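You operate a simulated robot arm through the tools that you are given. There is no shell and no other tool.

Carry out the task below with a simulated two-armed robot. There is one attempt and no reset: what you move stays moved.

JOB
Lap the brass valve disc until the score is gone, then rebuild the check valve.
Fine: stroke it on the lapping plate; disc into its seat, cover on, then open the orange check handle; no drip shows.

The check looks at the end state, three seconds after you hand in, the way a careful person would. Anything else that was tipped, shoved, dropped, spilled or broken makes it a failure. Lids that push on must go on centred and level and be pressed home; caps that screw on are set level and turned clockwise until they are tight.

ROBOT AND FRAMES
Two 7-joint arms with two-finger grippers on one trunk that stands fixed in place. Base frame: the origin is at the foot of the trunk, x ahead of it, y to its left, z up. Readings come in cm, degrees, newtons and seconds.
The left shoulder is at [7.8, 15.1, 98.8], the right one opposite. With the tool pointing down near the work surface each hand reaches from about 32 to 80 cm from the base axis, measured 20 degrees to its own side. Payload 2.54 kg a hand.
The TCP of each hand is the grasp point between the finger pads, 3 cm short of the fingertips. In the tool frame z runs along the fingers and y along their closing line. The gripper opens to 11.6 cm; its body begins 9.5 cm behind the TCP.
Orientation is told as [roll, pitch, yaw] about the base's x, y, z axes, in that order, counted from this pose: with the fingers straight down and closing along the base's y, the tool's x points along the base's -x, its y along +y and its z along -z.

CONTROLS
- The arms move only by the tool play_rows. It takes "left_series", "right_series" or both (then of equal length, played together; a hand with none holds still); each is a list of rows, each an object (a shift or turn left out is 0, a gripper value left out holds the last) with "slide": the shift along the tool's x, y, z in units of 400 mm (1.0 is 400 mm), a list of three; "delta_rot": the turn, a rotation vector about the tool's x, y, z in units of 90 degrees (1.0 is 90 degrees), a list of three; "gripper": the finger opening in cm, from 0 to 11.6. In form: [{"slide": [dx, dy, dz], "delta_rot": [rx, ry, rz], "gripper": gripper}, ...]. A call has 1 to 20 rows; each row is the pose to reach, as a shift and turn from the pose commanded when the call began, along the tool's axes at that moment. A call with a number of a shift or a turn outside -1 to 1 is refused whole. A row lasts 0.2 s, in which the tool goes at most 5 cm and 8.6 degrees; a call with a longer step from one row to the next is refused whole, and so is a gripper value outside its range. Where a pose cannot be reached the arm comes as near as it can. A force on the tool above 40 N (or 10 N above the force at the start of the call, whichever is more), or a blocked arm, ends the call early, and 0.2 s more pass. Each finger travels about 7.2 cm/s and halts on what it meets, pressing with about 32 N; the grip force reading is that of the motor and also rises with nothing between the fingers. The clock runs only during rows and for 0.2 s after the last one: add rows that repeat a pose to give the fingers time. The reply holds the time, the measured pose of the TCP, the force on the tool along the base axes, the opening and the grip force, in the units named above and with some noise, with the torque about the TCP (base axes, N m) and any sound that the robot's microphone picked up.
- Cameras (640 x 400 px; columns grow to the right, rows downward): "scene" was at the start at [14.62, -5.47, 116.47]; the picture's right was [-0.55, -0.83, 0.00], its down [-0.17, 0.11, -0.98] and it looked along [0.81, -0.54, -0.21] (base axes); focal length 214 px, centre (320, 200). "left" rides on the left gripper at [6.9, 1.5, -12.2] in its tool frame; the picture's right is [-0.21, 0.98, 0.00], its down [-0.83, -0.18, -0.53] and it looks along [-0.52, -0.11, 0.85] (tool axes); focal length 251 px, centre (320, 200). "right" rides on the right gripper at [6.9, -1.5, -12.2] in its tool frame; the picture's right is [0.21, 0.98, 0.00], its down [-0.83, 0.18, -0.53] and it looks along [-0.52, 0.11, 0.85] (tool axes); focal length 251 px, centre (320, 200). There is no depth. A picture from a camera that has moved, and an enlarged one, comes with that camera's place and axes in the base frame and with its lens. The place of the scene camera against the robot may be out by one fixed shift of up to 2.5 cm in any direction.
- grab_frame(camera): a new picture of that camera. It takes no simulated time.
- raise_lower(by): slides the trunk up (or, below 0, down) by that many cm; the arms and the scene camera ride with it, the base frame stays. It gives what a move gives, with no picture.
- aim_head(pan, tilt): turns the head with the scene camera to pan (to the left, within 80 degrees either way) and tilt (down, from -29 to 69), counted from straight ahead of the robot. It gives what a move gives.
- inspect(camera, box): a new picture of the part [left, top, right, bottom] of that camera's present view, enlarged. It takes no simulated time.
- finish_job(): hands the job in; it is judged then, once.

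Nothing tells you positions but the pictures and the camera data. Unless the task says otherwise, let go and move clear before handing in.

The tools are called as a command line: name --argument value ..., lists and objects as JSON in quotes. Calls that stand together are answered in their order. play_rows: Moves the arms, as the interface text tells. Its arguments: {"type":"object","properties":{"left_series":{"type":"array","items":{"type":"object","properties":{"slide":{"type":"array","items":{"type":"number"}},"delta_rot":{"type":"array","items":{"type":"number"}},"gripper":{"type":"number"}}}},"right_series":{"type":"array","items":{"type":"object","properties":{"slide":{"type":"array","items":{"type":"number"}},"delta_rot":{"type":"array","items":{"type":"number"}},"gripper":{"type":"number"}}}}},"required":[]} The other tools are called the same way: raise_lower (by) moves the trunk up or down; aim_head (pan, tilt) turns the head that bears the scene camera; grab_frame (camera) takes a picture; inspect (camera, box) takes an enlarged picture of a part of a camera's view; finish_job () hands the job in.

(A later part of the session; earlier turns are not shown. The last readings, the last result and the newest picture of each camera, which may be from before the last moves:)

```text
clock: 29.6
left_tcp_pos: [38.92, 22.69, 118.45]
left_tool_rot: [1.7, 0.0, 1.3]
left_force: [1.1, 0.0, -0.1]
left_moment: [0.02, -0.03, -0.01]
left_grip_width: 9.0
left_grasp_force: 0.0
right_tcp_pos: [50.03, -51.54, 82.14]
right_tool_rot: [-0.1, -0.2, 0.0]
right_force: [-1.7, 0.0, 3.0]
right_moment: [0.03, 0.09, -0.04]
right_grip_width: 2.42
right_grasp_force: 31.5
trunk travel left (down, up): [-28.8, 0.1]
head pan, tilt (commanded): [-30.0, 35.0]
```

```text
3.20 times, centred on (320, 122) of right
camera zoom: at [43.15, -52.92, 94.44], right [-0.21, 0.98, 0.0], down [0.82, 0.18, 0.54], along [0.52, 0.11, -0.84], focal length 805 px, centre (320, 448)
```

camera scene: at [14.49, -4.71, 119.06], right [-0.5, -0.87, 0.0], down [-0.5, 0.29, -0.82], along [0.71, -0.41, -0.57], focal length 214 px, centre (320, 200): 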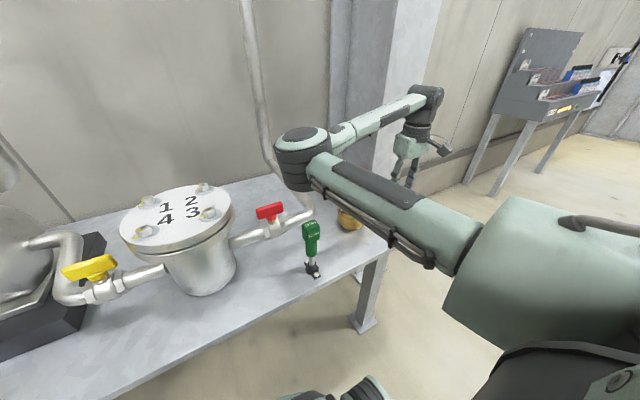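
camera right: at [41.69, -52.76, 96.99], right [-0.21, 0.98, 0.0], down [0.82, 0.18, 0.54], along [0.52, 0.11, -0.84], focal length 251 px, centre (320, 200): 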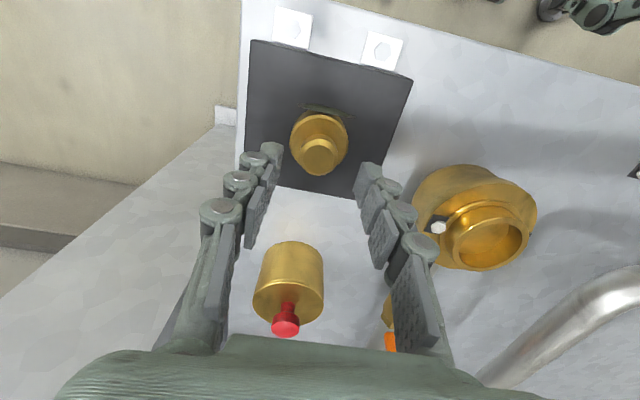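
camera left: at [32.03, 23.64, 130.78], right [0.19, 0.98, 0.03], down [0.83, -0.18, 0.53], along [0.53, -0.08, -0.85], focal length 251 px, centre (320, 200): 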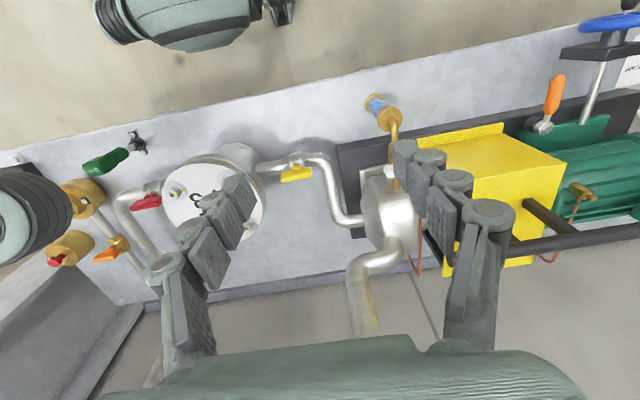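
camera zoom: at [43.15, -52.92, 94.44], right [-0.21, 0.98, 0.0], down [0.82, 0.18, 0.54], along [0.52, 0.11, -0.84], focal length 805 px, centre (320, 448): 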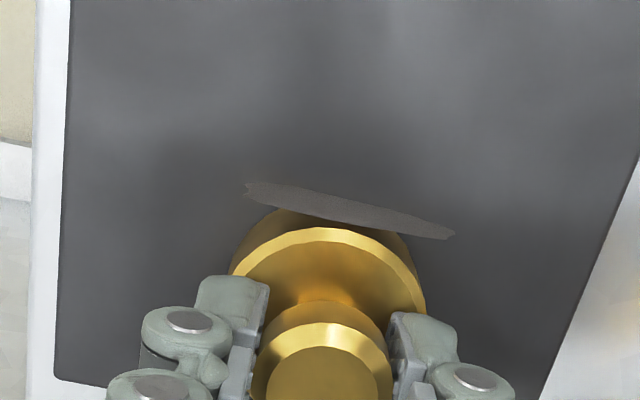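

The mark stopped changing, and the press has relaxed to 3 N. I'll lift the disc a few centimetres and look at it to understand the mark.

play_rows --right_series '[{"slide": [0, 0, -0.05]}, {"slide": [0, 0, -0.125]}, {"slide": [0, 0, -0.2]}, {"slide": [0, 0, -0.2]}]'

grab_frame --camera "right"

inspect --camera "right" --box '[220, 60, 420, 185]'

grab_frame --camera "scene"

```text
clock: 30.6
left_tcp_pos: [39.03, 22.62, 118.47]
left_tool_rot: [1.8, -0.1, 1.3]
left_force: [-0.4, 0.8, 1.2]
left_moment: [0.01, 0.01, -0.03]
left_grip_width: 8.99
left_grasp_force: 0.0
right_tcp_pos: [50.26, -51.15, 90.3]
right_tool_rot: [-0.1, -0.1, 0.0]
right_force: [0.7, 0.8, -1.9]
right_moment: [-0.02, 0.01, 0.03]
right_grip_width: 2.43
right_grasp_force: 32.0
trunk travel left (down, up): [-28.8, 0.1]
head pan, tilt (commanded): [-30.0, 35.0]
```

```text
taken
camera right: at [43.29, -52.67, 102.39], right [-0.21, 0.98, 0.0], down [0.83, 0.18, 0.53], along [0.52, 0.11, -0.84], focal length 251 px, centre (320, 200)
```

right: 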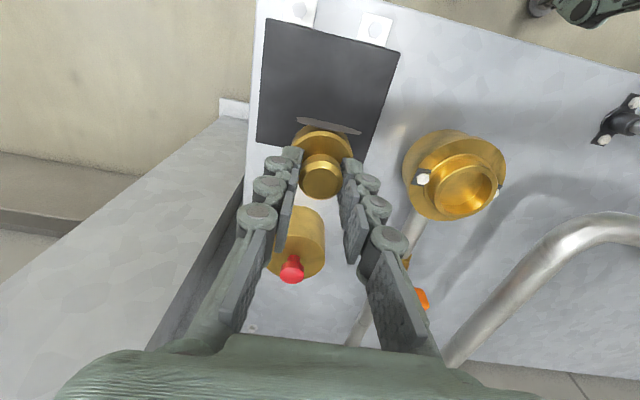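

```text
3.20 times, centred on (320, 122) of right
camera zoom: at [43.29, -52.67, 102.39], right [-0.21, 0.98, 0.0], down [0.83, 0.18, 0.53], along [0.52, 0.11, -0.84], focal length 805 px, centre (320, 448)
```

zoom: 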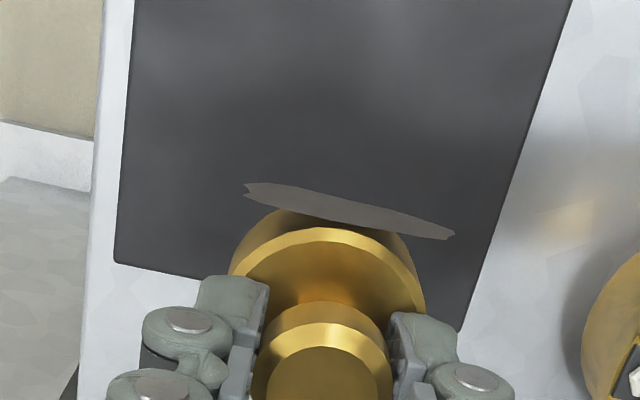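

```text
taken
camera scene: at [14.52, -4.73, 119.06], right [-0.5, -0.87, 0.0], down [-0.5, 0.29, -0.82], along [0.71, -0.41, -0.57], focal length 214 px, centre (320, 200)
```

scene: 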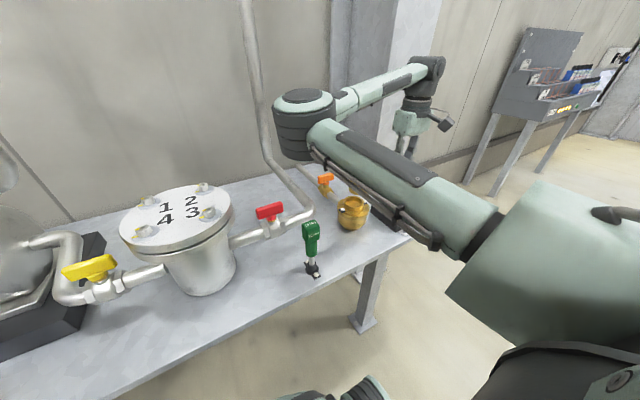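

The mark is attached to the disc's lower near side. I'll raise the hand high and tilt the disc's underside towards the head camera to inspect it.

play_rows --right_series '[{"slide": [0.02, 0.01, -0.1]}, {"slide": [0.05, 0.03, -0.21]}, {"slide": [0.08, 0.06, -0.32]}, {"slide": [0.1, 0.09, -0.43]}, {"slide": [0.12, 0.12, -0.54]}, {"slide": [0.13, 0.15, -0.65]}, {"slide": [0.13, 0.15, -0.65]}, {"slide": [0.13, 0.15, -0.65]}]'

aim_head --pan -45 --tilt 5

grab_frame --camera "scene"

```text
clock: 32.4
left_tcp_pos: [39.09, 22.64, 118.53]
left_tool_rot: [1.8, -0.1, 1.3]
left_force: [-1.1, 0.7, -0.4]
left_moment: [0.06, -0.02, -0.01]
left_grip_width: 8.98
left_grasp_force: 0.0
right_tcp_pos: [44.97, -45.38, 116.32]
right_tool_rot: [-0.1, -0.1, 0.0]
right_force: [-0.1, -0.1, -1.7]
right_moment: [0.01, -0.01, 0.0]
right_grip_width: 2.43
right_grasp_force: 31.7
trunk travel left (down, up): [-28.8, 0.1]
head pan, tilt (commanded): [-30.0, 35.0]
```

```text
clock: 33.3
left_tcp_pos: [39.08, 22.55, 118.48]
left_tool_rot: [1.8, -0.1, 1.3]
left_force: [0.4, -0.2, -0.6]
left_moment: [-0.03, -0.02, -0.01]
left_grip_width: 8.98
left_grasp_force: 0.1
right_tcp_pos: [44.99, -45.33, 116.26]
right_tool_rot: [-0.1, -0.1, 0.0]
right_force: [-0.5, -0.5, -2.2]
right_moment: [-0.01, 0.02, 0.02]
right_grip_width: 2.42
right_grasp_force: 31.8
trunk travel left (down, up): [-28.8, 0.1]
head pan, tilt (commanded): [-45.0, 5.0]
```

```text
taken
camera scene: at [13.38, -6.81, 123.87], right [-0.71, -0.71, 0.0], down [-0.06, 0.06, -1.0], along [0.7, -0.7, -0.09], focal length 214 px, centre (320, 200)
```

scene: 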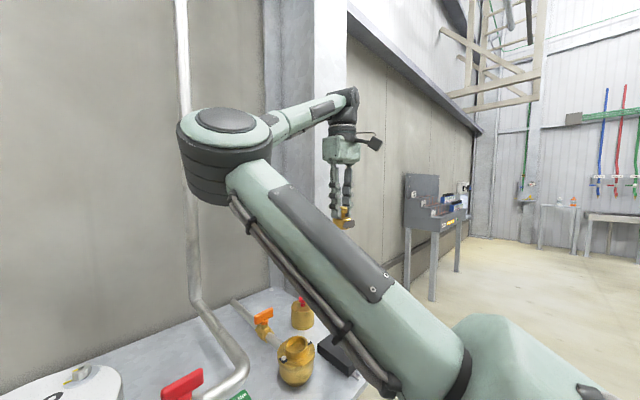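

inspect --camera "scene" --box '[305, 180, 385, 230]'

play_rows --right_series '[{"delta_rot": [-0.07, 0.05, 0]}, {"delta_rot": [-0.14, 0.1, 0]}, {"delta_rot": [-0.21, 0.15, 0]}, {"delta_rot": [-0.28, 0.2, 0]}, {"delta_rot": [-0.35, 0.25, 0]}, {"delta_rot": [-0.35, 0.25, 0]}]'

grab_frame --camera "scene"

```text
8.00 times, centred on (345, 205) of scene
camera zoom: at [13.38, -6.81, 123.87], right [-0.71, -0.71, 0.0], down [-0.06, 0.06, -1.0], along [0.7, -0.7, -0.09], focal length 1716 px, centre (120, 160)
```

zoom: 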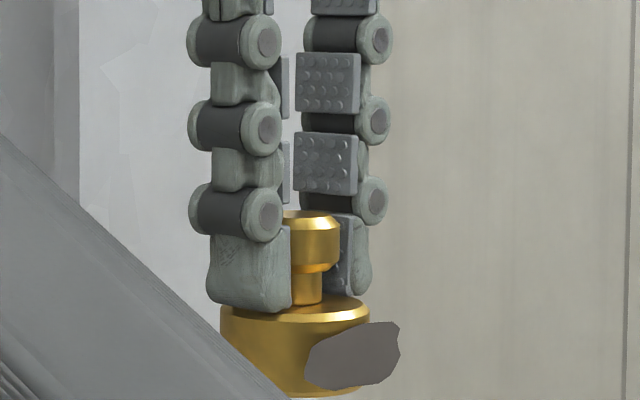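

```text
clock: 34.7
left_tcp_pos: [39.1, 22.7, 118.3]
left_tool_rot: [1.7, -0.3, 1.2]
left_force: [0.0, 0.6, -0.6]
left_moment: [0.01, 0.01, 0.0]
left_grip_width: 9.01
left_grasp_force: 0.0
right_tcp_pos: [41.78, -42.31, 110.63]
right_tool_rot: [32.9, 21.2, 6.3]
right_force: [0.4, -0.1, -2.0]
right_moment: [-0.06, -0.04, -0.01]
right_grip_width: 2.45
right_grasp_force: 32.0
right hand out of reach, approached as far as the arm can: row 4, 5, 6
trunk travel left (down, up): [-28.8, 0.1]
head pan, tilt (commanded): [-45.0, 5.0]
```

```text
taken
camera scene: at [13.39, -6.75, 123.89], right [-0.71, -0.71, 0.0], down [-0.06, 0.06, -1.0], along [0.7, -0.7, -0.09], focal length 214 px, centre (320, 200)
```

scene: 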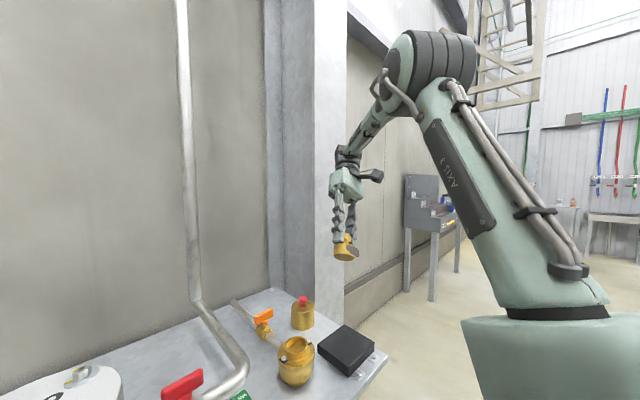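

The arm has re-posed with the elbow up, which clears the view nicely. Now I'll zoom in on the disc.

inspect --camera "scene" --box '[305, 220, 385, 270]'

inspect --camera "scene" --box '[210, 270, 410, 395]'

```text
8.00 times, centred on (345, 245) of scene
camera zoom: at [13.39, -6.75, 123.89], right [-0.71, -0.71, 0.0], down [-0.06, 0.06, -1.0], along [0.7, -0.7, -0.09], focal length 1716 px, centre (120, -160)
```

zoom: 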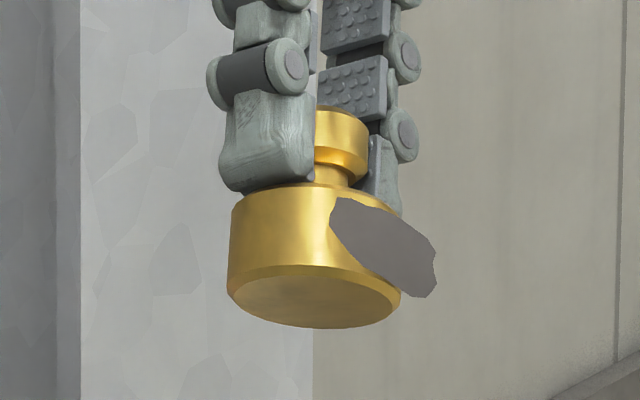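

```text
3.20 times, centred on (310, 332) of scene
camera zoom: at [13.39, -6.75, 123.89], right [-0.71, -0.71, 0.0], down [-0.06, 0.06, -1.0], along [0.7, -0.7, -0.09], focal length 686 px, centre (352, -224)
```

zoom: 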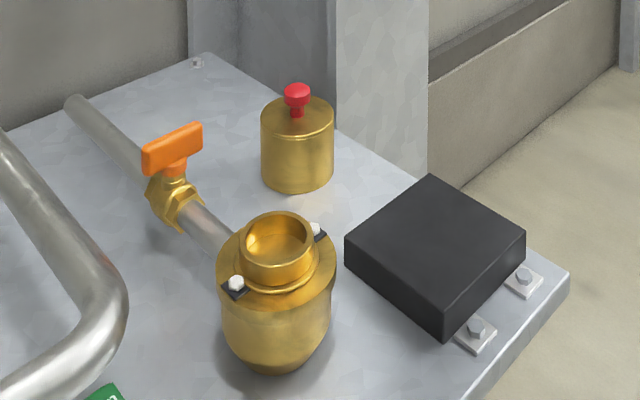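

inspect --camera "scene" --box '[329, 236, 365, 259]'

inspect --camera "scene" --box '[270, 320, 334, 360]'

inspect --camera "scene" --box '[280, 285, 344, 335]'

```text
16.00 times, centred on (347, 248) of scene
camera zoom: at [13.39, -6.75, 123.89], right [-0.71, -0.71, 0.0], down [-0.06, 0.06, -1.0], along [0.7, -0.7, -0.09], focal length 3432 px, centre (-112, -560)
```

zoom: 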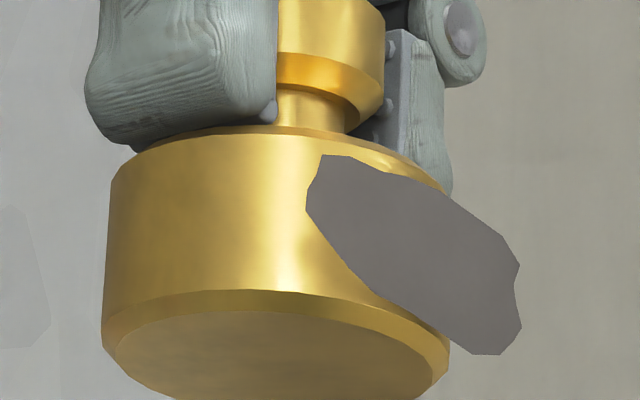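

```text
10.00 times, centred on (302, 340) of scene
camera zoom: at [13.39, -6.75, 123.89], right [-0.71, -0.71, 0.0], down [-0.06, 0.06, -1.0], along [0.7, -0.7, -0.09], focal length 2145 px, centre (500, -1200)
```

zoom: 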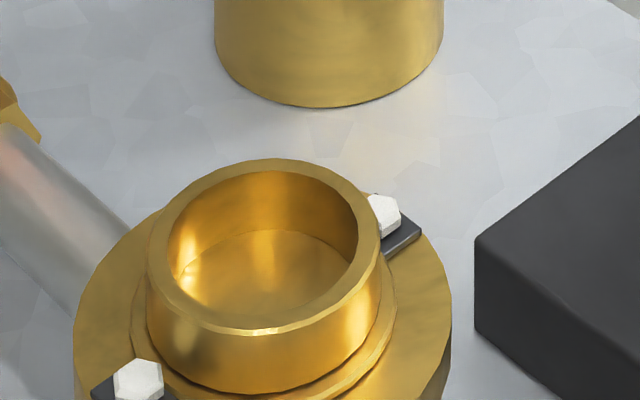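

```text
8.00 times, centred on (312, 310) of scene
camera zoom: at [13.39, -6.75, 123.89], right [-0.71, -0.71, 0.0], down [-0.06, 0.06, -1.0], along [0.7, -0.7, -0.09], focal length 1716 px, centre (384, -680)
```

zoom: 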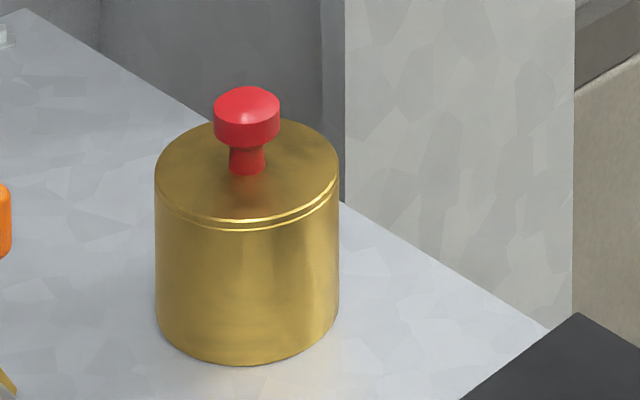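

The underside is clean brass, and the swatch on its side is now plain grey with no dark centre. I'll straighten the hand, set the disc back on the plate for a few more firm strokes to be sure.

play_rows --right_series '[{"delta_rot": [0.07, -0.05, 0]}, {"delta_rot": [0.14, -0.1, 0]}, {"delta_rot": [0.21, -0.15, 0]}, {"delta_rot": [0.28, -0.2, 0]}, {"delta_rot": [0.35, -0.25, 0]}, {"delta_rot": [0.35, -0.25, 0]}, {"delta_rot": [0.35, -0.25, 0]}]'

grab_frame --camera "scene"

```text
clock: 36.3
left_tcp_pos: [38.99, 22.59, 118.48]
left_tool_rot: [1.8, -0.1, 1.3]
left_force: [-0.2, -0.1, -0.2]
left_moment: [-0.01, 0.01, 0.02]
left_grip_width: 9.0
left_grasp_force: 0.1
right_tcp_pos: [41.84, -42.39, 110.63]
right_tool_rot: [-0.2, -0.1, 0.0]
right_force: [-1.1, 0.7, -2.2]
right_moment: [0.0, 0.01, 0.03]
right_grip_width: 2.43
right_grasp_force: 32.1
trunk travel left (down, up): [-28.8, 0.1]
head pan, tilt (commanded): [-45.0, 5.0]
```

```text
taken
camera scene: at [13.37, -6.79, 123.88], right [-0.71, -0.71, 0.0], down [-0.06, 0.06, -1.0], along [0.7, -0.7, -0.09], focal length 214 px, centre (320, 200)
```

scene: 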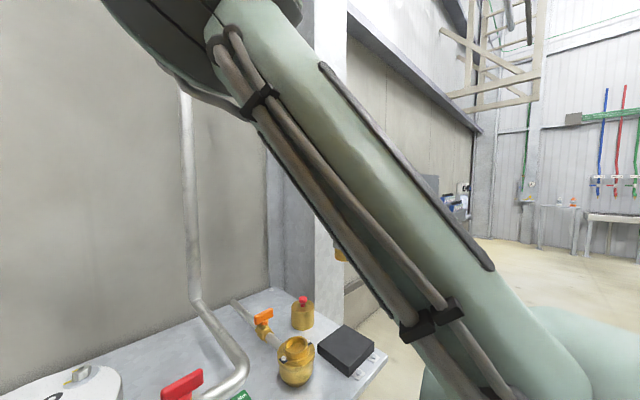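

The hand is straight again with the elbow up and out of the way. I'll bring the disc back above the middle of the lapping plate.

play_rows --right_series '[{"slide": [-0.03, -0.05, 0.05]}, {"slide": [-0.06, -0.1, 0.12]}, {"slide": [-0.1, -0.15, 0.2]}, {"slide": [-0.13, -0.19, 0.29]}, {"slide": [-0.15, -0.225, 0.38]}, {"slide": [-0.155, -0.2275, 0.47]}, {"slide": [-0.155, -0.2275, 0.56]}, {"slide": [-0.155, -0.2275, 0.62]}, {"slide": [-0.155, -0.2275, 0.62]}]'

grab_frame --camera "right"

grab_frame --camera "scene"

```text
clock: 38.3
left_tcp_pos: [38.97, 22.61, 118.39]
left_tool_rot: [1.8, -0.1, 1.3]
left_force: [0.5, 0.1, -0.2]
left_moment: [-0.02, -0.01, 0.01]
left_grip_width: 9.0
left_grasp_force: 0.1
right_tcp_pos: [47.99, -51.61, 85.65]
right_tool_rot: [-0.1, -0.1, 0.0]
right_force: [0.0, -0.3, -1.8]
right_moment: [0.01, 0.03, 0.01]
right_grip_width: 2.45
right_grasp_force: 32.0
trunk travel left (down, up): [-28.8, 0.1]
head pan, tilt (commanded): [-45.0, 5.0]
```

```text
taken
camera right: at [41.15, -53.03, 97.82], right [-0.21, 0.98, 0.0], down [0.82, 0.18, 0.54], along [0.52, 0.11, -0.84], focal length 251 px, centre (320, 200)
```

right: 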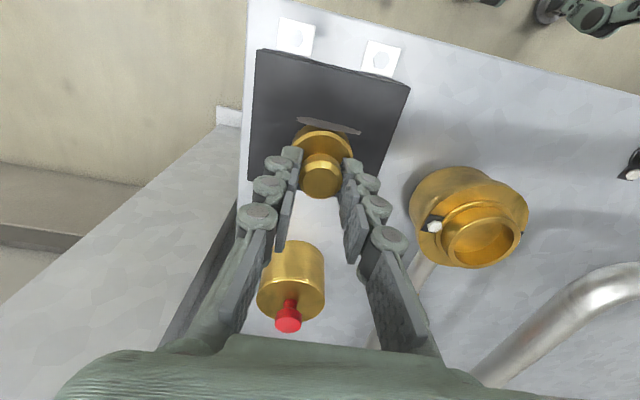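

```text
taken
camera scene: at [13.36, -6.8, 123.89], right [-0.71, -0.71, 0.0], down [-0.06, 0.06, -1.0], along [0.7, -0.7, -0.09], focal length 214 px, centre (320, 200)
```

scene: 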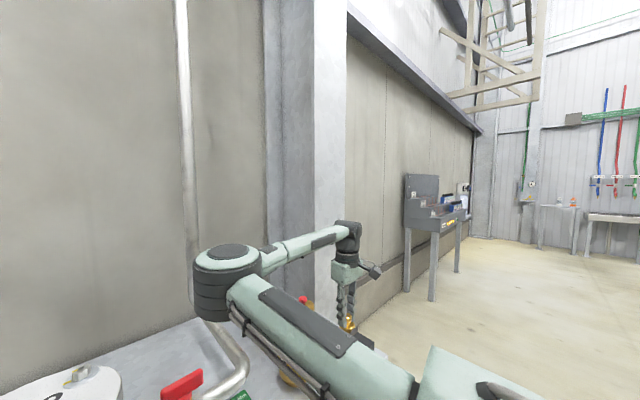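

play_rows --right_series '[{"slide": [0, 0, 0.04]}, {"slide": [0, 0, 0.07]}, {"slide": [0, 0, 0.082]}, {"slide": [0, 0, 0.088]}, {"slide": [0, 0, 0.088]}]'

```text
clock: 39.5
left_tcp_pos: [38.91, 22.69, 118.55]
left_tool_rot: [1.7, -0.2, 1.3]
left_force: [-0.1, 0.5, 0.1]
left_moment: [0.04, -0.02, -0.02]
left_grip_width: 9.01
left_grasp_force: 0.0
right_tcp_pos: [48.03, -51.67, 82.42]
right_tool_rot: [-0.2, -0.1, 0.0]
right_force: [-1.9, 0.9, 9.6]
right_moment: [0.08, -0.04, 0.03]
right_grip_width: 2.46
right_grasp_force: 32.1
trunk travel left (down, up): [-28.8, 0.1]
head pan, tilt (commanded): [-45.0, 5.0]
```

The disc is back on the plate with about 10 N. Now a firm set of strokes in both directions.

play_rows --right_series '[{"slide": [0, 0, 0.003]}, {"slide": [0.025, 0, 0.003]}, {"slide": [0.05, 0, 0.003]}, {"slide": [0.025, 0, 0.003]}, {"slide": [0, 0, 0.003]}, {"slide": [-0.025, 0, 0.003]}, {"slide": [-0.05, 0, 0.003]}, {"slide": [-0.025, 0, 0.003]}, {"slide": [0, 0, 0.003]}, {"slide": [0, 0.025, 0.003]}, {"slide": [0, 0.05, 0.003]}, {"slide": [0, 0.025, 0.003]}, {"slide": [0, 0, 0.003]}, {"slide": [0, -0.025, 0.003]}, {"slide": [0, -0.05, 0.003]}, {"slide": [0, -0.025, 0.003]}, {"slide": [0, 0, 0.003]}]'

inspect --camera "right" --box '[220, 60, 420, 185]'

```text
clock: 43.1
left_tcp_pos: [38.88, 22.77, 118.55]
left_tool_rot: [1.8, -0.1, 1.3]
left_force: [-0.3, 0.4, 0.3]
left_moment: [0.01, 0.0, -0.06]
left_grip_width: 9.03
left_grasp_force: 0.0
right_tcp_pos: [47.87, -51.74, 82.25]
right_tool_rot: [-0.2, -0.1, -0.1]
right_force: [-0.5, -3.4, 11.0]
right_moment: [-0.21, -0.12, 0.0]
right_grip_width: 2.45
right_grasp_force: 31.6
trunk travel left (down, up): [-28.8, 0.1]
head pan, tilt (commanded): [-45.0, 5.0]
```

```text
3.20 times, centred on (320, 122) of right
camera zoom: at [41.09, -53.09, 94.43], right [-0.21, 0.98, 0.0], down [0.83, 0.18, 0.53], along [0.52, 0.11, -0.84], focal length 805 px, centre (320, 448)
```

zoom: 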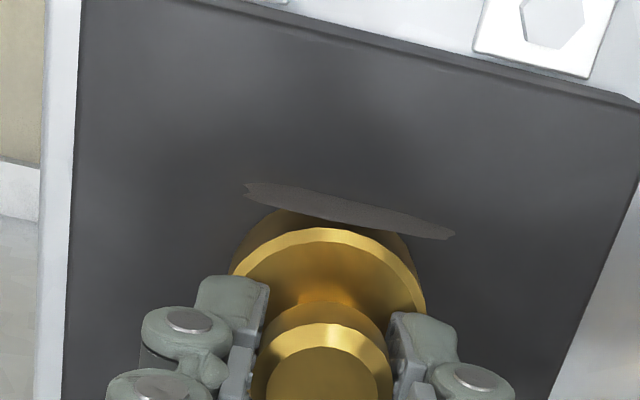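

No further change, so the dark score is gone; one more set for margin.

play_rows --right_series '[{"slide": [0.03, 0, 0.003]}, {"slide": [0.06, 0, 0.003]}, {"slide": [0.03, 0, 0.003]}, {"slide": [0, 0, 0.003]}, {"slide": [-0.03, 0, 0.003]}, {"slide": [-0.06, 0, 0.003]}, {"slide": [-0.03, 0, 0.003]}, {"slide": [0, 0, 0.003]}, {"slide": [0.03, 0, 0.003]}, {"slide": [0.06, 0, 0.003]}, {"slide": [0.03, 0, 0.003]}, {"slide": [0, 0, 0.003]}, {"slide": [-0.03, 0, 0.003]}, {"slide": [-0.06, 0, 0.003]}, {"slide": [-0.03, 0, 0.003]}, {"slide": [0, 0, 0.003]}, {"slide": [0, 0, 0]}]'

inspect --camera "right" --box '[220, 60, 420, 185]'

```text
clock: 46.7
left_tcp_pos: [39.03, 22.76, 118.5]
left_tool_rot: [1.7, 0.0, 1.1]
left_force: [0.0, -0.1, 0.6]
left_moment: [0.02, -0.03, -0.05]
left_grip_width: 8.98
left_grasp_force: 0.1
right_tcp_pos: [48.04, -51.49, 82.19]
right_tool_rot: [-0.2, -0.1, 0.1]
right_force: [5.3, 2.0, 10.0]
right_moment: [-0.08, -0.36, 0.06]
right_grip_width: 2.42
right_grasp_force: 32.2
trunk travel left (down, up): [-28.8, 0.1]
head pan, tilt (commanded): [-45.0, 5.0]
```

```text
3.20 times, centred on (320, 122) of right
camera zoom: at [41.17, -52.93, 94.39], right [-0.21, 0.98, 0.0], down [0.82, 0.18, 0.54], along [0.52, 0.11, -0.84], focal length 805 px, centre (320, 448)
```

zoom: 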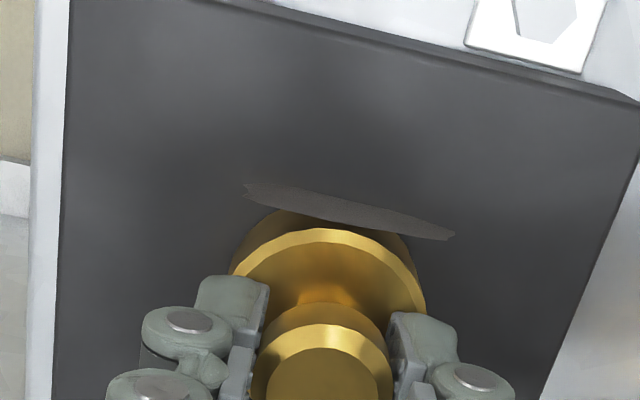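

inspect --camera "right" --box '[290, 110, 370, 160]'

play_rows --right_series '[{"slide": [0.03, 0, 0.007]}, {"slide": [0.06, 0, 0.007]}, {"slide": [0.03, 0, 0.007]}, {"slide": [0, 0, 0.007]}, {"slide": [-0.03, 0, 0.007]}, {"slide": [-0.06, 0, 0.007]}, {"slide": [-0.03, 0, 0.007]}, {"slide": [0, 0, 0.007]}, {"slide": [0.03, 0, 0.007]}, {"slide": [0.06, 0, 0.007]}, {"slide": [0.03, 0, 0.007]}, {"slide": [0, 0, 0.007]}, {"slide": [-0.03, 0, 0.007]}, {"slide": [-0.06, 0, 0.007]}, {"slide": [-0.03, 0, 0.007]}, {"slide": [0, 0, 0.007]}, {"slide": [0, 0, 0]}]'

inspect --camera "right" --box '[290, 110, 370, 160]'

```text
8.00 times, centred on (330, 135) of right
camera zoom: at [41.17, -52.93, 94.39], right [-0.21, 0.98, 0.0], down [0.82, 0.18, 0.54], along [0.52, 0.11, -0.84], focal length 2012 px, centre (240, 720)
```

zoom: 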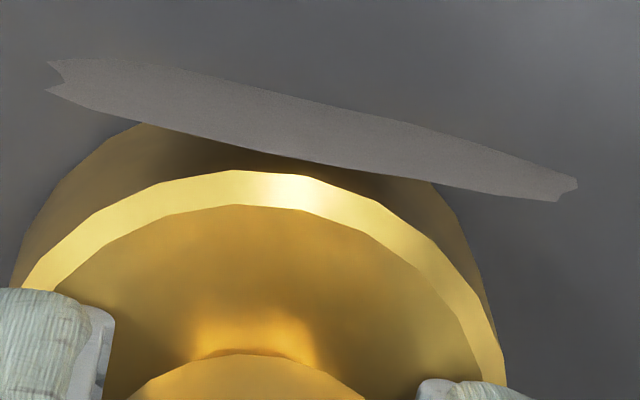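

```text
clock: 50.3
left_tcp_pos: [38.94, 22.74, 118.52]
left_tool_rot: [1.7, -0.2, 1.3]
left_force: [-0.7, -0.6, -0.5]
left_moment: [0.02, -0.01, 0.02]
left_grip_width: 9.0
left_grasp_force: 0.2
right_tcp_pos: [48.22, -51.35, 82.15]
right_tool_rot: [0.0, -0.3, 0.0]
right_force: [5.1, 2.8, 14.3]
right_moment: [-0.06, -0.44, 0.09]
right_grip_width: 2.45
right_grasp_force: 31.5
trunk travel left (down, up): [-28.8, 0.1]
head pan, tilt (commanded): [-45.0, 5.0]
```

```text
8.00 times, centred on (330, 135) of right
camera zoom: at [41.36, -52.88, 94.35], right [-0.22, 0.98, 0.0], down [0.82, 0.18, 0.54], along [0.52, 0.11, -0.84], focal length 2012 px, centre (240, 720)
```

zoom: 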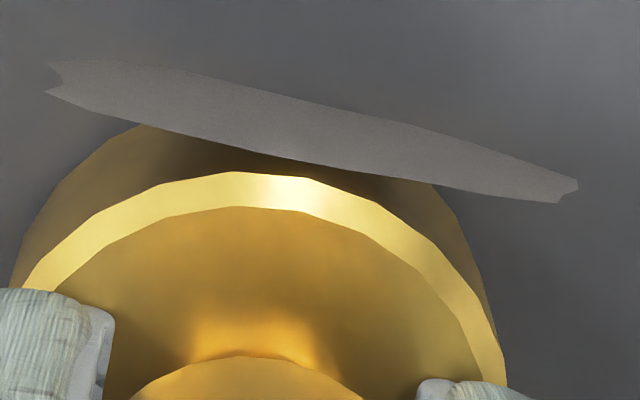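

The swatch no longer changes, so lapping is complete. Next I'll regrip the knob higher on its head so the fingers stay clear of the valve neck.

play_rows --right_series '[{"slide": [0, 0, -0.006]}, {"slide": [0, 0, -0.006], "gripper": 5}, {"slide": [0, 0, -0.006], "gripper": 5}, {"slide": [0, 0, -0.015], "gripper": 5}, {"slide": [0, 0, -0.0275], "gripper": 5}, {"slide": [0, 0, -0.0275], "gripper": 5}]'

inspect --camera "right" --box '[220, 80, 420, 205]'

```text
clock: 51.7
left_tcp_pos: [39.06, 22.74, 118.32]
left_tool_rot: [1.8, -0.1, 1.3]
left_force: [0.8, 0.4, -0.5]
left_moment: [0.0, 0.0, -0.03]
left_grip_width: 9.01
left_grasp_force: 0.0
right_tcp_pos: [48.14, -51.44, 83.32]
right_tool_rot: [-0.1, -0.1, 0.0]
right_force: [-0.4, 0.0, -0.9]
right_moment: [0.0, 0.01, -0.05]
right_grip_width: 4.99
right_grasp_force: 0.1
trunk travel left (down, up): [-28.8, 0.1]
head pan, tilt (commanded): [-45.0, 5.0]
```

```text
3.20 times, centred on (320, 142) of right
camera zoom: at [41.32, -52.99, 95.49], right [-0.21, 0.98, 0.0], down [0.83, 0.18, 0.53], along [0.52, 0.11, -0.84], focal length 805 px, centre (320, 384)
```

zoom: 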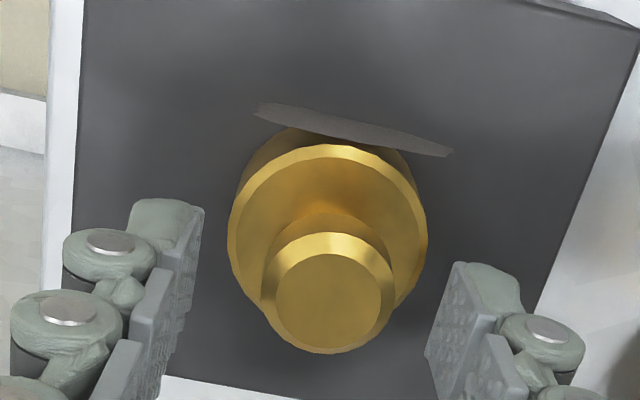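

play_rows --right_series '[{"slide": [0.002, 0, 0.009], "gripper": 5}, {"slide": [0.002, 0, 0.009], "gripper": 1.5}, {"slide": [0.002, 0, 0.009], "gripper": 1.5}, {"slide": [0.002, 0, 0.009], "gripper": 1.5}, {"slide": [0.002, 0, 0.009], "gripper": 1.5}, {"slide": [0.002, 0, -0.02], "gripper": 1.5}, {"slide": [0.002, 0, -0.08], "gripper": 1.5}, {"slide": [0.002, 0, -0.14], "gripper": 1.5}, {"slide": [0.002, 0, -0.14], "gripper": 1.5}]'

grab_frame --camera "right"

inspect --camera "right" --box '[380, 100, 580, 225]'

inspect --camera "right" --box '[240, 80, 400, 180]'

```text
clock: 53.7
left_tcp_pos: [38.99, 22.66, 118.43]
left_tool_rot: [1.7, -0.1, 1.2]
left_force: [0.1, 1.3, -0.6]
left_moment: [-0.01, -0.01, -0.01]
left_grip_width: 8.99
left_grasp_force: 0.0
right_tcp_pos: [47.92, -51.15, 88.92]
right_tool_rot: [0.0, -0.1, 0.0]
right_force: [0.7, 0.1, -1.6]
right_moment: [-0.02, -0.02, -0.03]
right_grip_width: 2.49
right_grasp_force: 32.2
trunk travel left (down, up): [-28.8, 0.1]
head pan, tilt (commanded): [-45.0, 5.0]
```

```text
taken
camera right: at [41.13, -52.67, 101.04], right [-0.21, 0.98, 0.0], down [0.83, 0.18, 0.53], along [0.52, 0.11, -0.84], focal length 251 px, centre (320, 200)
```

right: 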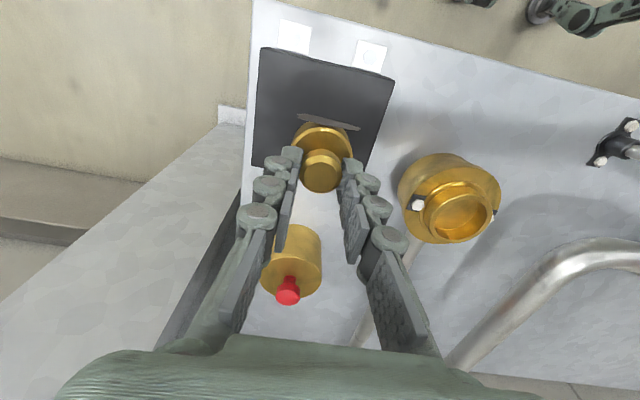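

```text
3.20 times, centred on (480, 162) of right
camera zoom: at [41.13, -52.67, 101.04], right [-0.21, 0.98, 0.0], down [0.83, 0.18, 0.53], along [0.52, 0.11, -0.84], focal length 805 px, centre (-192, 320)
```

zoom: 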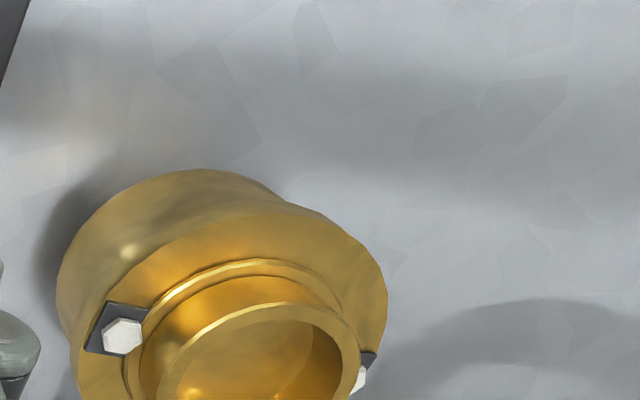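

```text
4.00 times, centred on (320, 130) of right
camera zoom: at [41.13, -52.67, 101.04], right [-0.21, 0.98, 0.0], down [0.83, 0.18, 0.53], along [0.52, 0.11, -0.84], focal length 1006 px, centre (320, 480)
```

zoom: 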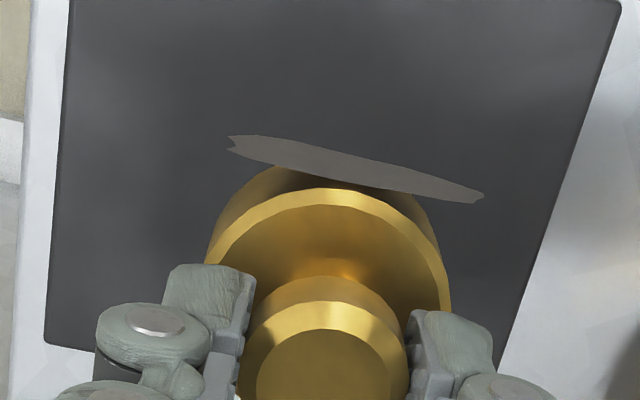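

The disc is held by the knob head. Next I carry it above the valve neck, staying high, and look.

play_rows --right_series '[{"slide": [0, 0, -0.08]}, {"slide": [-0.01, 0.05, -0.15]}, {"slide": [-0.04, 0.14, -0.16]}, {"slide": [-0.07, 0.24, -0.16]}, {"slide": [-0.095, 0.33, -0.16]}, {"slide": [-0.105, 0.3725, -0.16]}, {"slide": [-0.105, 0.3725, -0.16]}, {"slide": [-0.105, 0.3725, -0.16]}]'

grab_frame --camera "right"

inspect --camera "right" --box '[230, 60, 430, 185]'

grab_frame --camera "scene"

```text
clock: 55.5
left_tcp_pos: [39.1, 22.69, 118.41]
left_tool_rot: [1.9, -0.1, 1.3]
left_force: [-0.2, -0.2, -0.6]
left_moment: [0.02, 0.02, 0.01]
left_grip_width: 9.01
left_grasp_force: 0.0
right_tcp_pos: [52.83, -37.48, 95.11]
right_tool_rot: [0.0, -0.1, 0.0]
right_force: [-0.7, -0.3, -1.9]
right_moment: [-0.01, 0.01, -0.03]
right_grip_width: 2.47
right_grasp_force: 32.1
right hand out of reach, approached as far as the arm can: row 6, 7, 8
trunk travel left (down, up): [-28.8, 0.1]
head pan, tilt (commanded): [-45.0, 5.0]
```

```text
taken
camera right: at [45.93, -39.04, 107.32], right [-0.21, 0.98, 0.0], down [0.82, 0.18, 0.54], along [0.52, 0.11, -0.84], focal length 251 px, centre (320, 200)
```

right: 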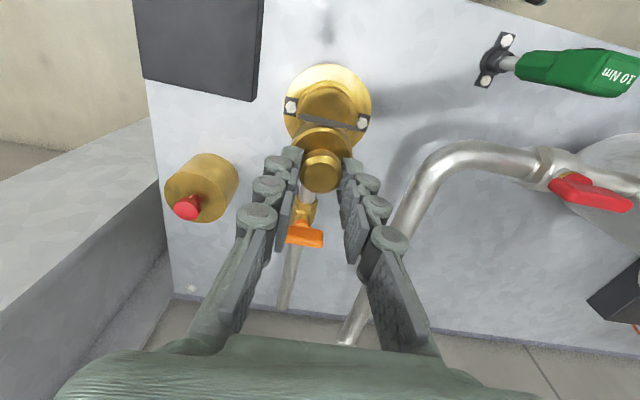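

```text
3.20 times, centred on (330, 122) of right
camera zoom: at [45.93, -39.04, 107.32], right [-0.21, 0.98, 0.0], down [0.82, 0.18, 0.54], along [0.52, 0.11, -0.84], focal length 805 px, centre (288, 448)
```

zoom: 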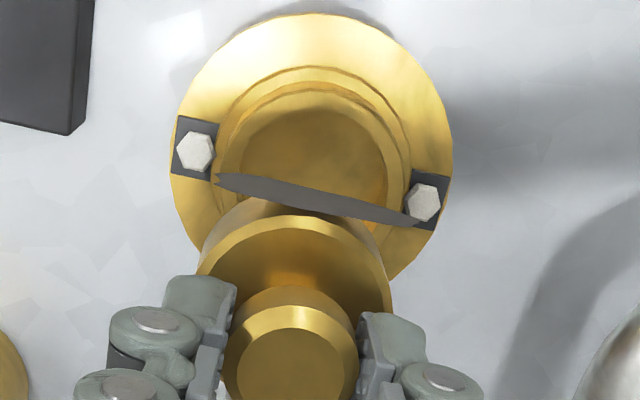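

```text
taken
camera scene: at [13.36, -6.8, 123.88], right [-0.71, -0.71, 0.0], down [-0.06, 0.06, -1.0], along [0.7, -0.7, -0.09], focal length 214 px, centre (320, 200)
```

scene: 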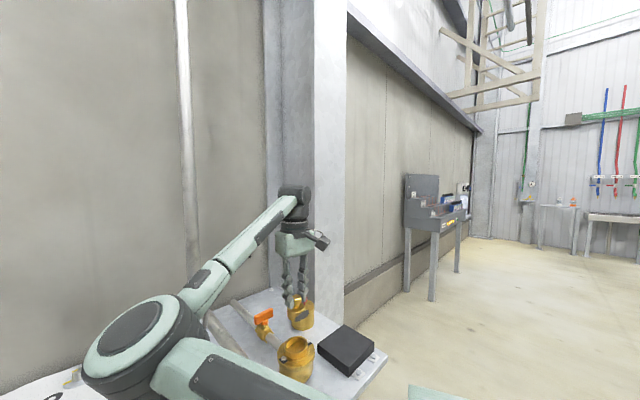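

The pose with zero yaw is slightly out of reach here (the shoulder cannot fold further inward). I'll try turning the hand's yaw to see if the arm can get exactly over the valve.

play_rows --right_series '[{"delta_rot": [0, 0, 0.09]}, {"delta_rot": [0, 0, 0.18]}, {"slide": [0.005, 0.01, 0], "delta_rot": [0, 0, 0.27]}, {"slide": [0.015, 0.027, 0], "delta_rot": [0, 0, 0.33]}, {"slide": [0.015, 0.027, 0], "delta_rot": [0, 0, 0.33]}, {"slide": [0.015, 0.027, 0], "delta_rot": [0, 0, 0.33]}]'

grab_frame --camera "right"

grab_frame --camera "scene"

```text
clock: 56.9
left_tcp_pos: [39.02, 22.57, 118.43]
left_tool_rot: [1.8, 0.0, 1.3]
left_force: [-0.2, -0.2, -0.2]
left_moment: [-0.01, 0.02, -0.01]
left_grip_width: 8.99
left_grasp_force: 0.0
right_tcp_pos: [52.71, -37.48, 95.12]
right_tool_rot: [0.0, -0.1, -29.8]
right_force: [0.5, 0.3, -1.8]
right_moment: [-0.03, 0.04, 0.03]
right_grip_width: 2.47
right_grasp_force: 32.1
right hand out of reach, approached as far as the arm can: row 3, 4, 5, 6
trunk travel left (down, up): [-28.8, 0.1]
head pan, tilt (commanded): [-45.0, 5.0]
```

```text
taken
camera right: at [46.15, -35.4, 107.41], right [0.3, 0.95, 0.0], down [0.81, -0.25, 0.54], along [0.51, -0.16, -0.84], focal length 251 px, centre (320, 200)
```

right: 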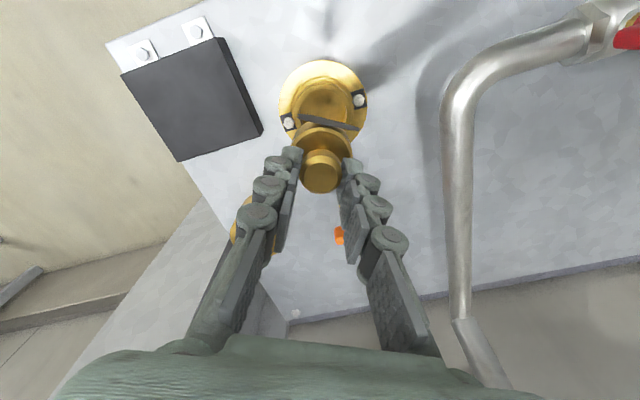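

```text
taken
camera scene: at [13.37, -6.8, 123.88], right [-0.71, -0.71, 0.0], down [-0.06, 0.06, -1.0], along [0.7, -0.7, -0.09], focal length 214 px, centre (320, 200)
```

scene: 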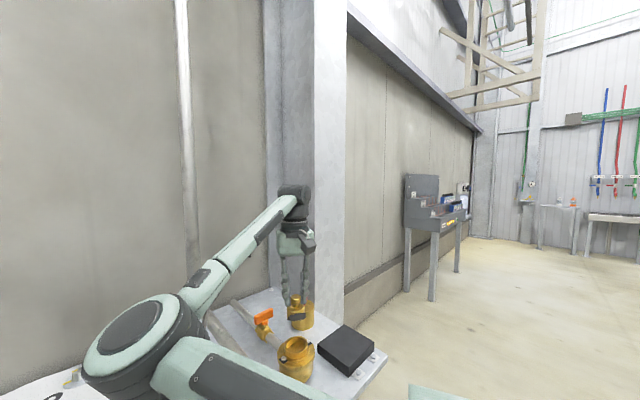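

Yaw makes no difference. The picture suggests the valve axis is really nearer the robot than I assumed, so I'll measure it from here with a zoom before moving on.

inspect --camera "right" --box '[240, 45, 400, 145]'

inspect --camera "scene" --box '[250, 270, 346, 390]'

play_rows --right_series '[{"slide": [0.041, -0.0035, 0]}, {"slide": [0.041, -0.0035, 0]}]'

inspect --camera "right" --box '[240, 45, 400, 145]'

```text
4.00 times, centred on (320, 95) of right
camera zoom: at [46.15, -35.4, 107.41], right [0.3, 0.95, 0.0], down [0.81, -0.25, 0.54], along [0.51, -0.16, -0.84], focal length 1006 px, centre (320, 620)
```

zoom: 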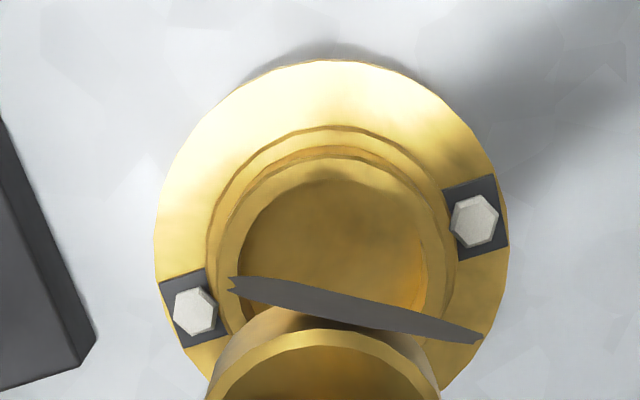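

```text
3.33 times, centred on (298, 330) of scene
camera zoom: at [13.37, -6.8, 123.88], right [-0.71, -0.71, 0.0], down [-0.06, 0.06, -1.0], along [0.7, -0.7, -0.09], focal length 715 px, centre (393, -233)
```

zoom: 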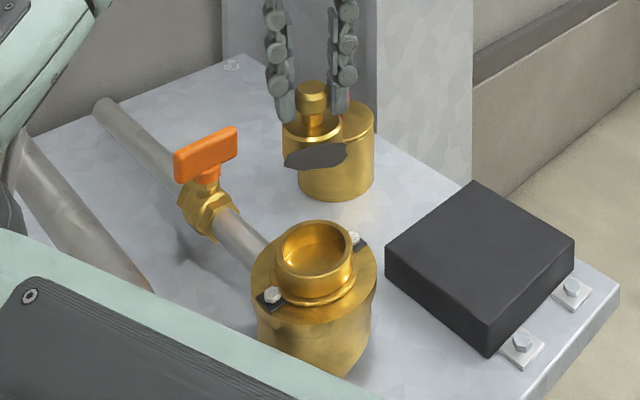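

```text
clock: 57.5
left_tcp_pos: [39.0, 22.63, 118.43]
left_tool_rot: [1.8, -0.1, 1.3]
left_force: [0.1, -0.4, 0.2]
left_moment: [0.0, 0.0, -0.03]
left_grip_width: 8.97
left_grasp_force: 0.1
right_tcp_pos: [51.98, -37.9, 95.22]
right_tool_rot: [-0.2, -0.3, -29.6]
right_force: [-0.1, -0.9, -2.5]
right_moment: [0.0, -0.01, -0.05]
right_grip_width: 2.47
right_grasp_force: 31.7
right hand out of reach, approached as far as the arm can: row 1, 2
trunk travel left (down, up): [-28.8, 0.1]
head pan, tilt (commanded): [-45.0, 5.0]
```

```text
4.00 times, centred on (320, 95) of right
camera zoom: at [45.29, -35.74, 107.38], right [0.3, 0.95, 0.0], down [0.81, -0.25, 0.54], along [0.51, -0.16, -0.84], focal length 1006 px, centre (320, 620)
```

zoom: 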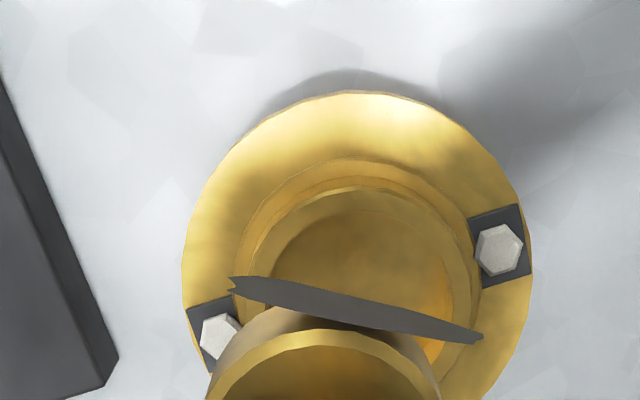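

I now estimate the valve neck axis at about [52.3, −36.95] with the rim at z≈80.4. I'll test reaching that axis from higher up, where the arm is more stretched, and look at where the elbow goes.

play_rows --right_series '[{"slide": [0, 0, -0.1], "delta_rot": [0, 0, -0.06]}, {"slide": [0, 0, -0.2], "delta_rot": [0, 0, -0.14]}, {"slide": [0, 0, -0.3], "delta_rot": [0, 0, -0.22]}, {"slide": [0, 0, -0.4], "delta_rot": [0, 0, -0.3]}, {"slide": [0, 0, -0.5], "delta_rot": [0, 0, -0.33]}, {"slide": [0.005, 0.025, -0.5], "delta_rot": [0, 0, -0.33]}, {"slide": [0.005, 0.025, -0.5], "delta_rot": [0, 0, -0.33]}]'

grab_frame --camera "scene"

```text
clock: 59.1
left_tcp_pos: [39.14, 22.67, 118.42]
left_tool_rot: [1.8, -0.2, 1.3]
left_force: [1.0, -0.9, 0.0]
left_moment: [-0.01, -0.01, 0.01]
left_grip_width: 9.03
left_grasp_force: 0.1
right_tcp_pos: [52.38, -37.01, 115.3]
right_tool_rot: [-0.1, -0.2, -0.1]
right_force: [0.1, -0.7, -2.4]
right_moment: [0.01, -0.02, 0.02]
right_grip_width: 2.47
right_grasp_force: 31.3
trunk travel left (down, up): [-28.8, 0.1]
head pan, tilt (commanded): [-45.0, 5.0]
```

```text
taken
camera scene: at [13.35, -6.81, 123.89], right [-0.71, -0.71, 0.0], down [-0.06, 0.06, -1.0], along [0.7, -0.7, -0.09], focal length 214 px, centre (320, 200)
```

scene: 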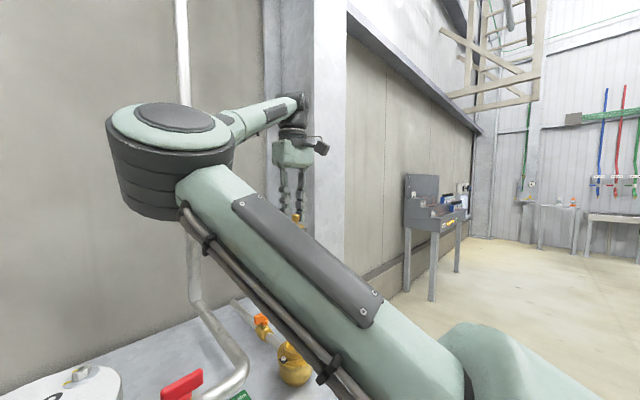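

At z=115 the axis is reachable. Now I descend in steps to see whether the arm can follow straight down.

play_rows --right_series '[{"slide": [0, 0, 0.07]}, {"slide": [0, 0, 0.15]}, {"slide": [0, 0, 0.23]}, {"slide": [0, 0, 0.3]}, {"slide": [0, 0, 0.37]}, {"slide": [0, 0, 0.37]}]'

grab_frame --camera "scene"

```text
clock: 60.5
left_tcp_pos: [38.96, 22.61, 118.57]
left_tool_rot: [1.8, -0.2, 1.3]
left_force: [0.7, 0.1, 1.0]
left_moment: [0.01, -0.01, -0.01]
left_grip_width: 9.0
left_grasp_force: 0.1
right_tcp_pos: [52.52, -37.5, 100.74]
right_tool_rot: [-0.1, -0.1, 0.1]
right_force: [0.7, 0.6, -2.1]
right_moment: [-0.01, -0.01, 0.01]
right_grip_width: 2.47
right_grasp_force: 32.3
right hand out of reach, approached as far as the arm can: row 4, 5, 6
trunk travel left (down, up): [-28.8, 0.1]
head pan, tilt (commanded): [-45.0, 5.0]
```

```text
taken
camera scene: at [13.35, -6.8, 123.89], right [-0.71, -0.71, 0.0], down [-0.06, 0.06, -1.0], along [0.7, -0.7, -0.09], focal length 214 px, centre (320, 200)
```

scene: 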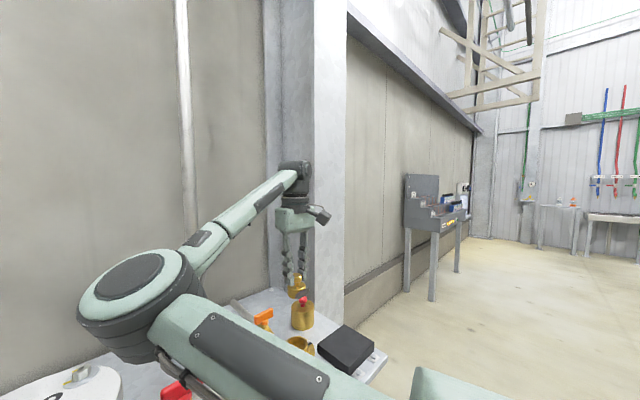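

The limit appears at about z=103 with this trunk height, so the trunk will have to come down while the hand works at the valve. First I check the elbow's clearance to the vessel from the left camera.

grab_frame --camera "left"

aim_head --pan -15 --tilt 35

grab_frame --camera "scene"

```text
taken
camera left: at [32.02, 23.64, 130.78], right [0.19, 0.98, 0.03], down [0.83, -0.18, 0.53], along [0.53, -0.08, -0.85], focal length 251 px, centre (320, 200)
```

left: 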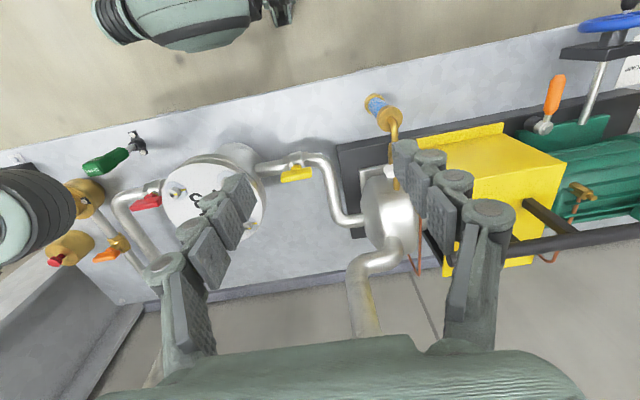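

```text
clock: 61.5
left_tcp_pos: [39.03, 22.75, 118.44]
left_tool_rot: [1.8, -0.1, 1.3]
left_force: [0.8, -0.3, 0.3]
left_moment: [0.01, -0.04, 0.01]
left_grip_width: 9.04
left_grasp_force: 0.0
right_tcp_pos: [52.54, -37.46, 100.88]
right_tool_rot: [-0.1, -0.2, 0.0]
right_force: [-0.8, 0.0, -1.2]
right_moment: [0.05, -0.03, 0.03]
right_grip_width: 2.46
right_grasp_force: 32.2
trunk travel left (down, up): [-28.8, 0.1]
head pan, tilt (commanded): [-15.0, 35.0]
```

```text
taken
camera scene: at [15.38, -2.6, 119.07], right [-0.26, -0.97, 0.0], down [-0.55, 0.15, -0.82], along [0.79, -0.21, -0.57], focal length 214 px, centre (320, 200)
```

scene: 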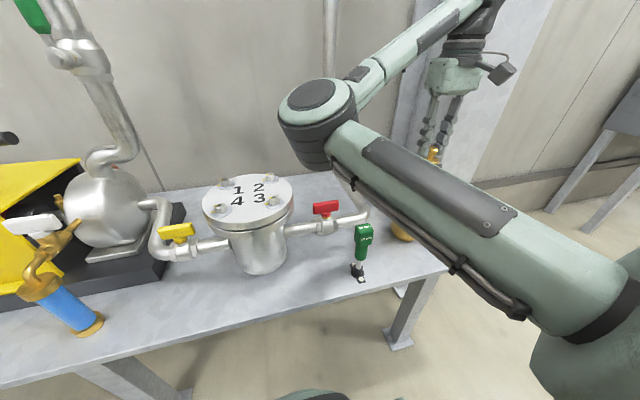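

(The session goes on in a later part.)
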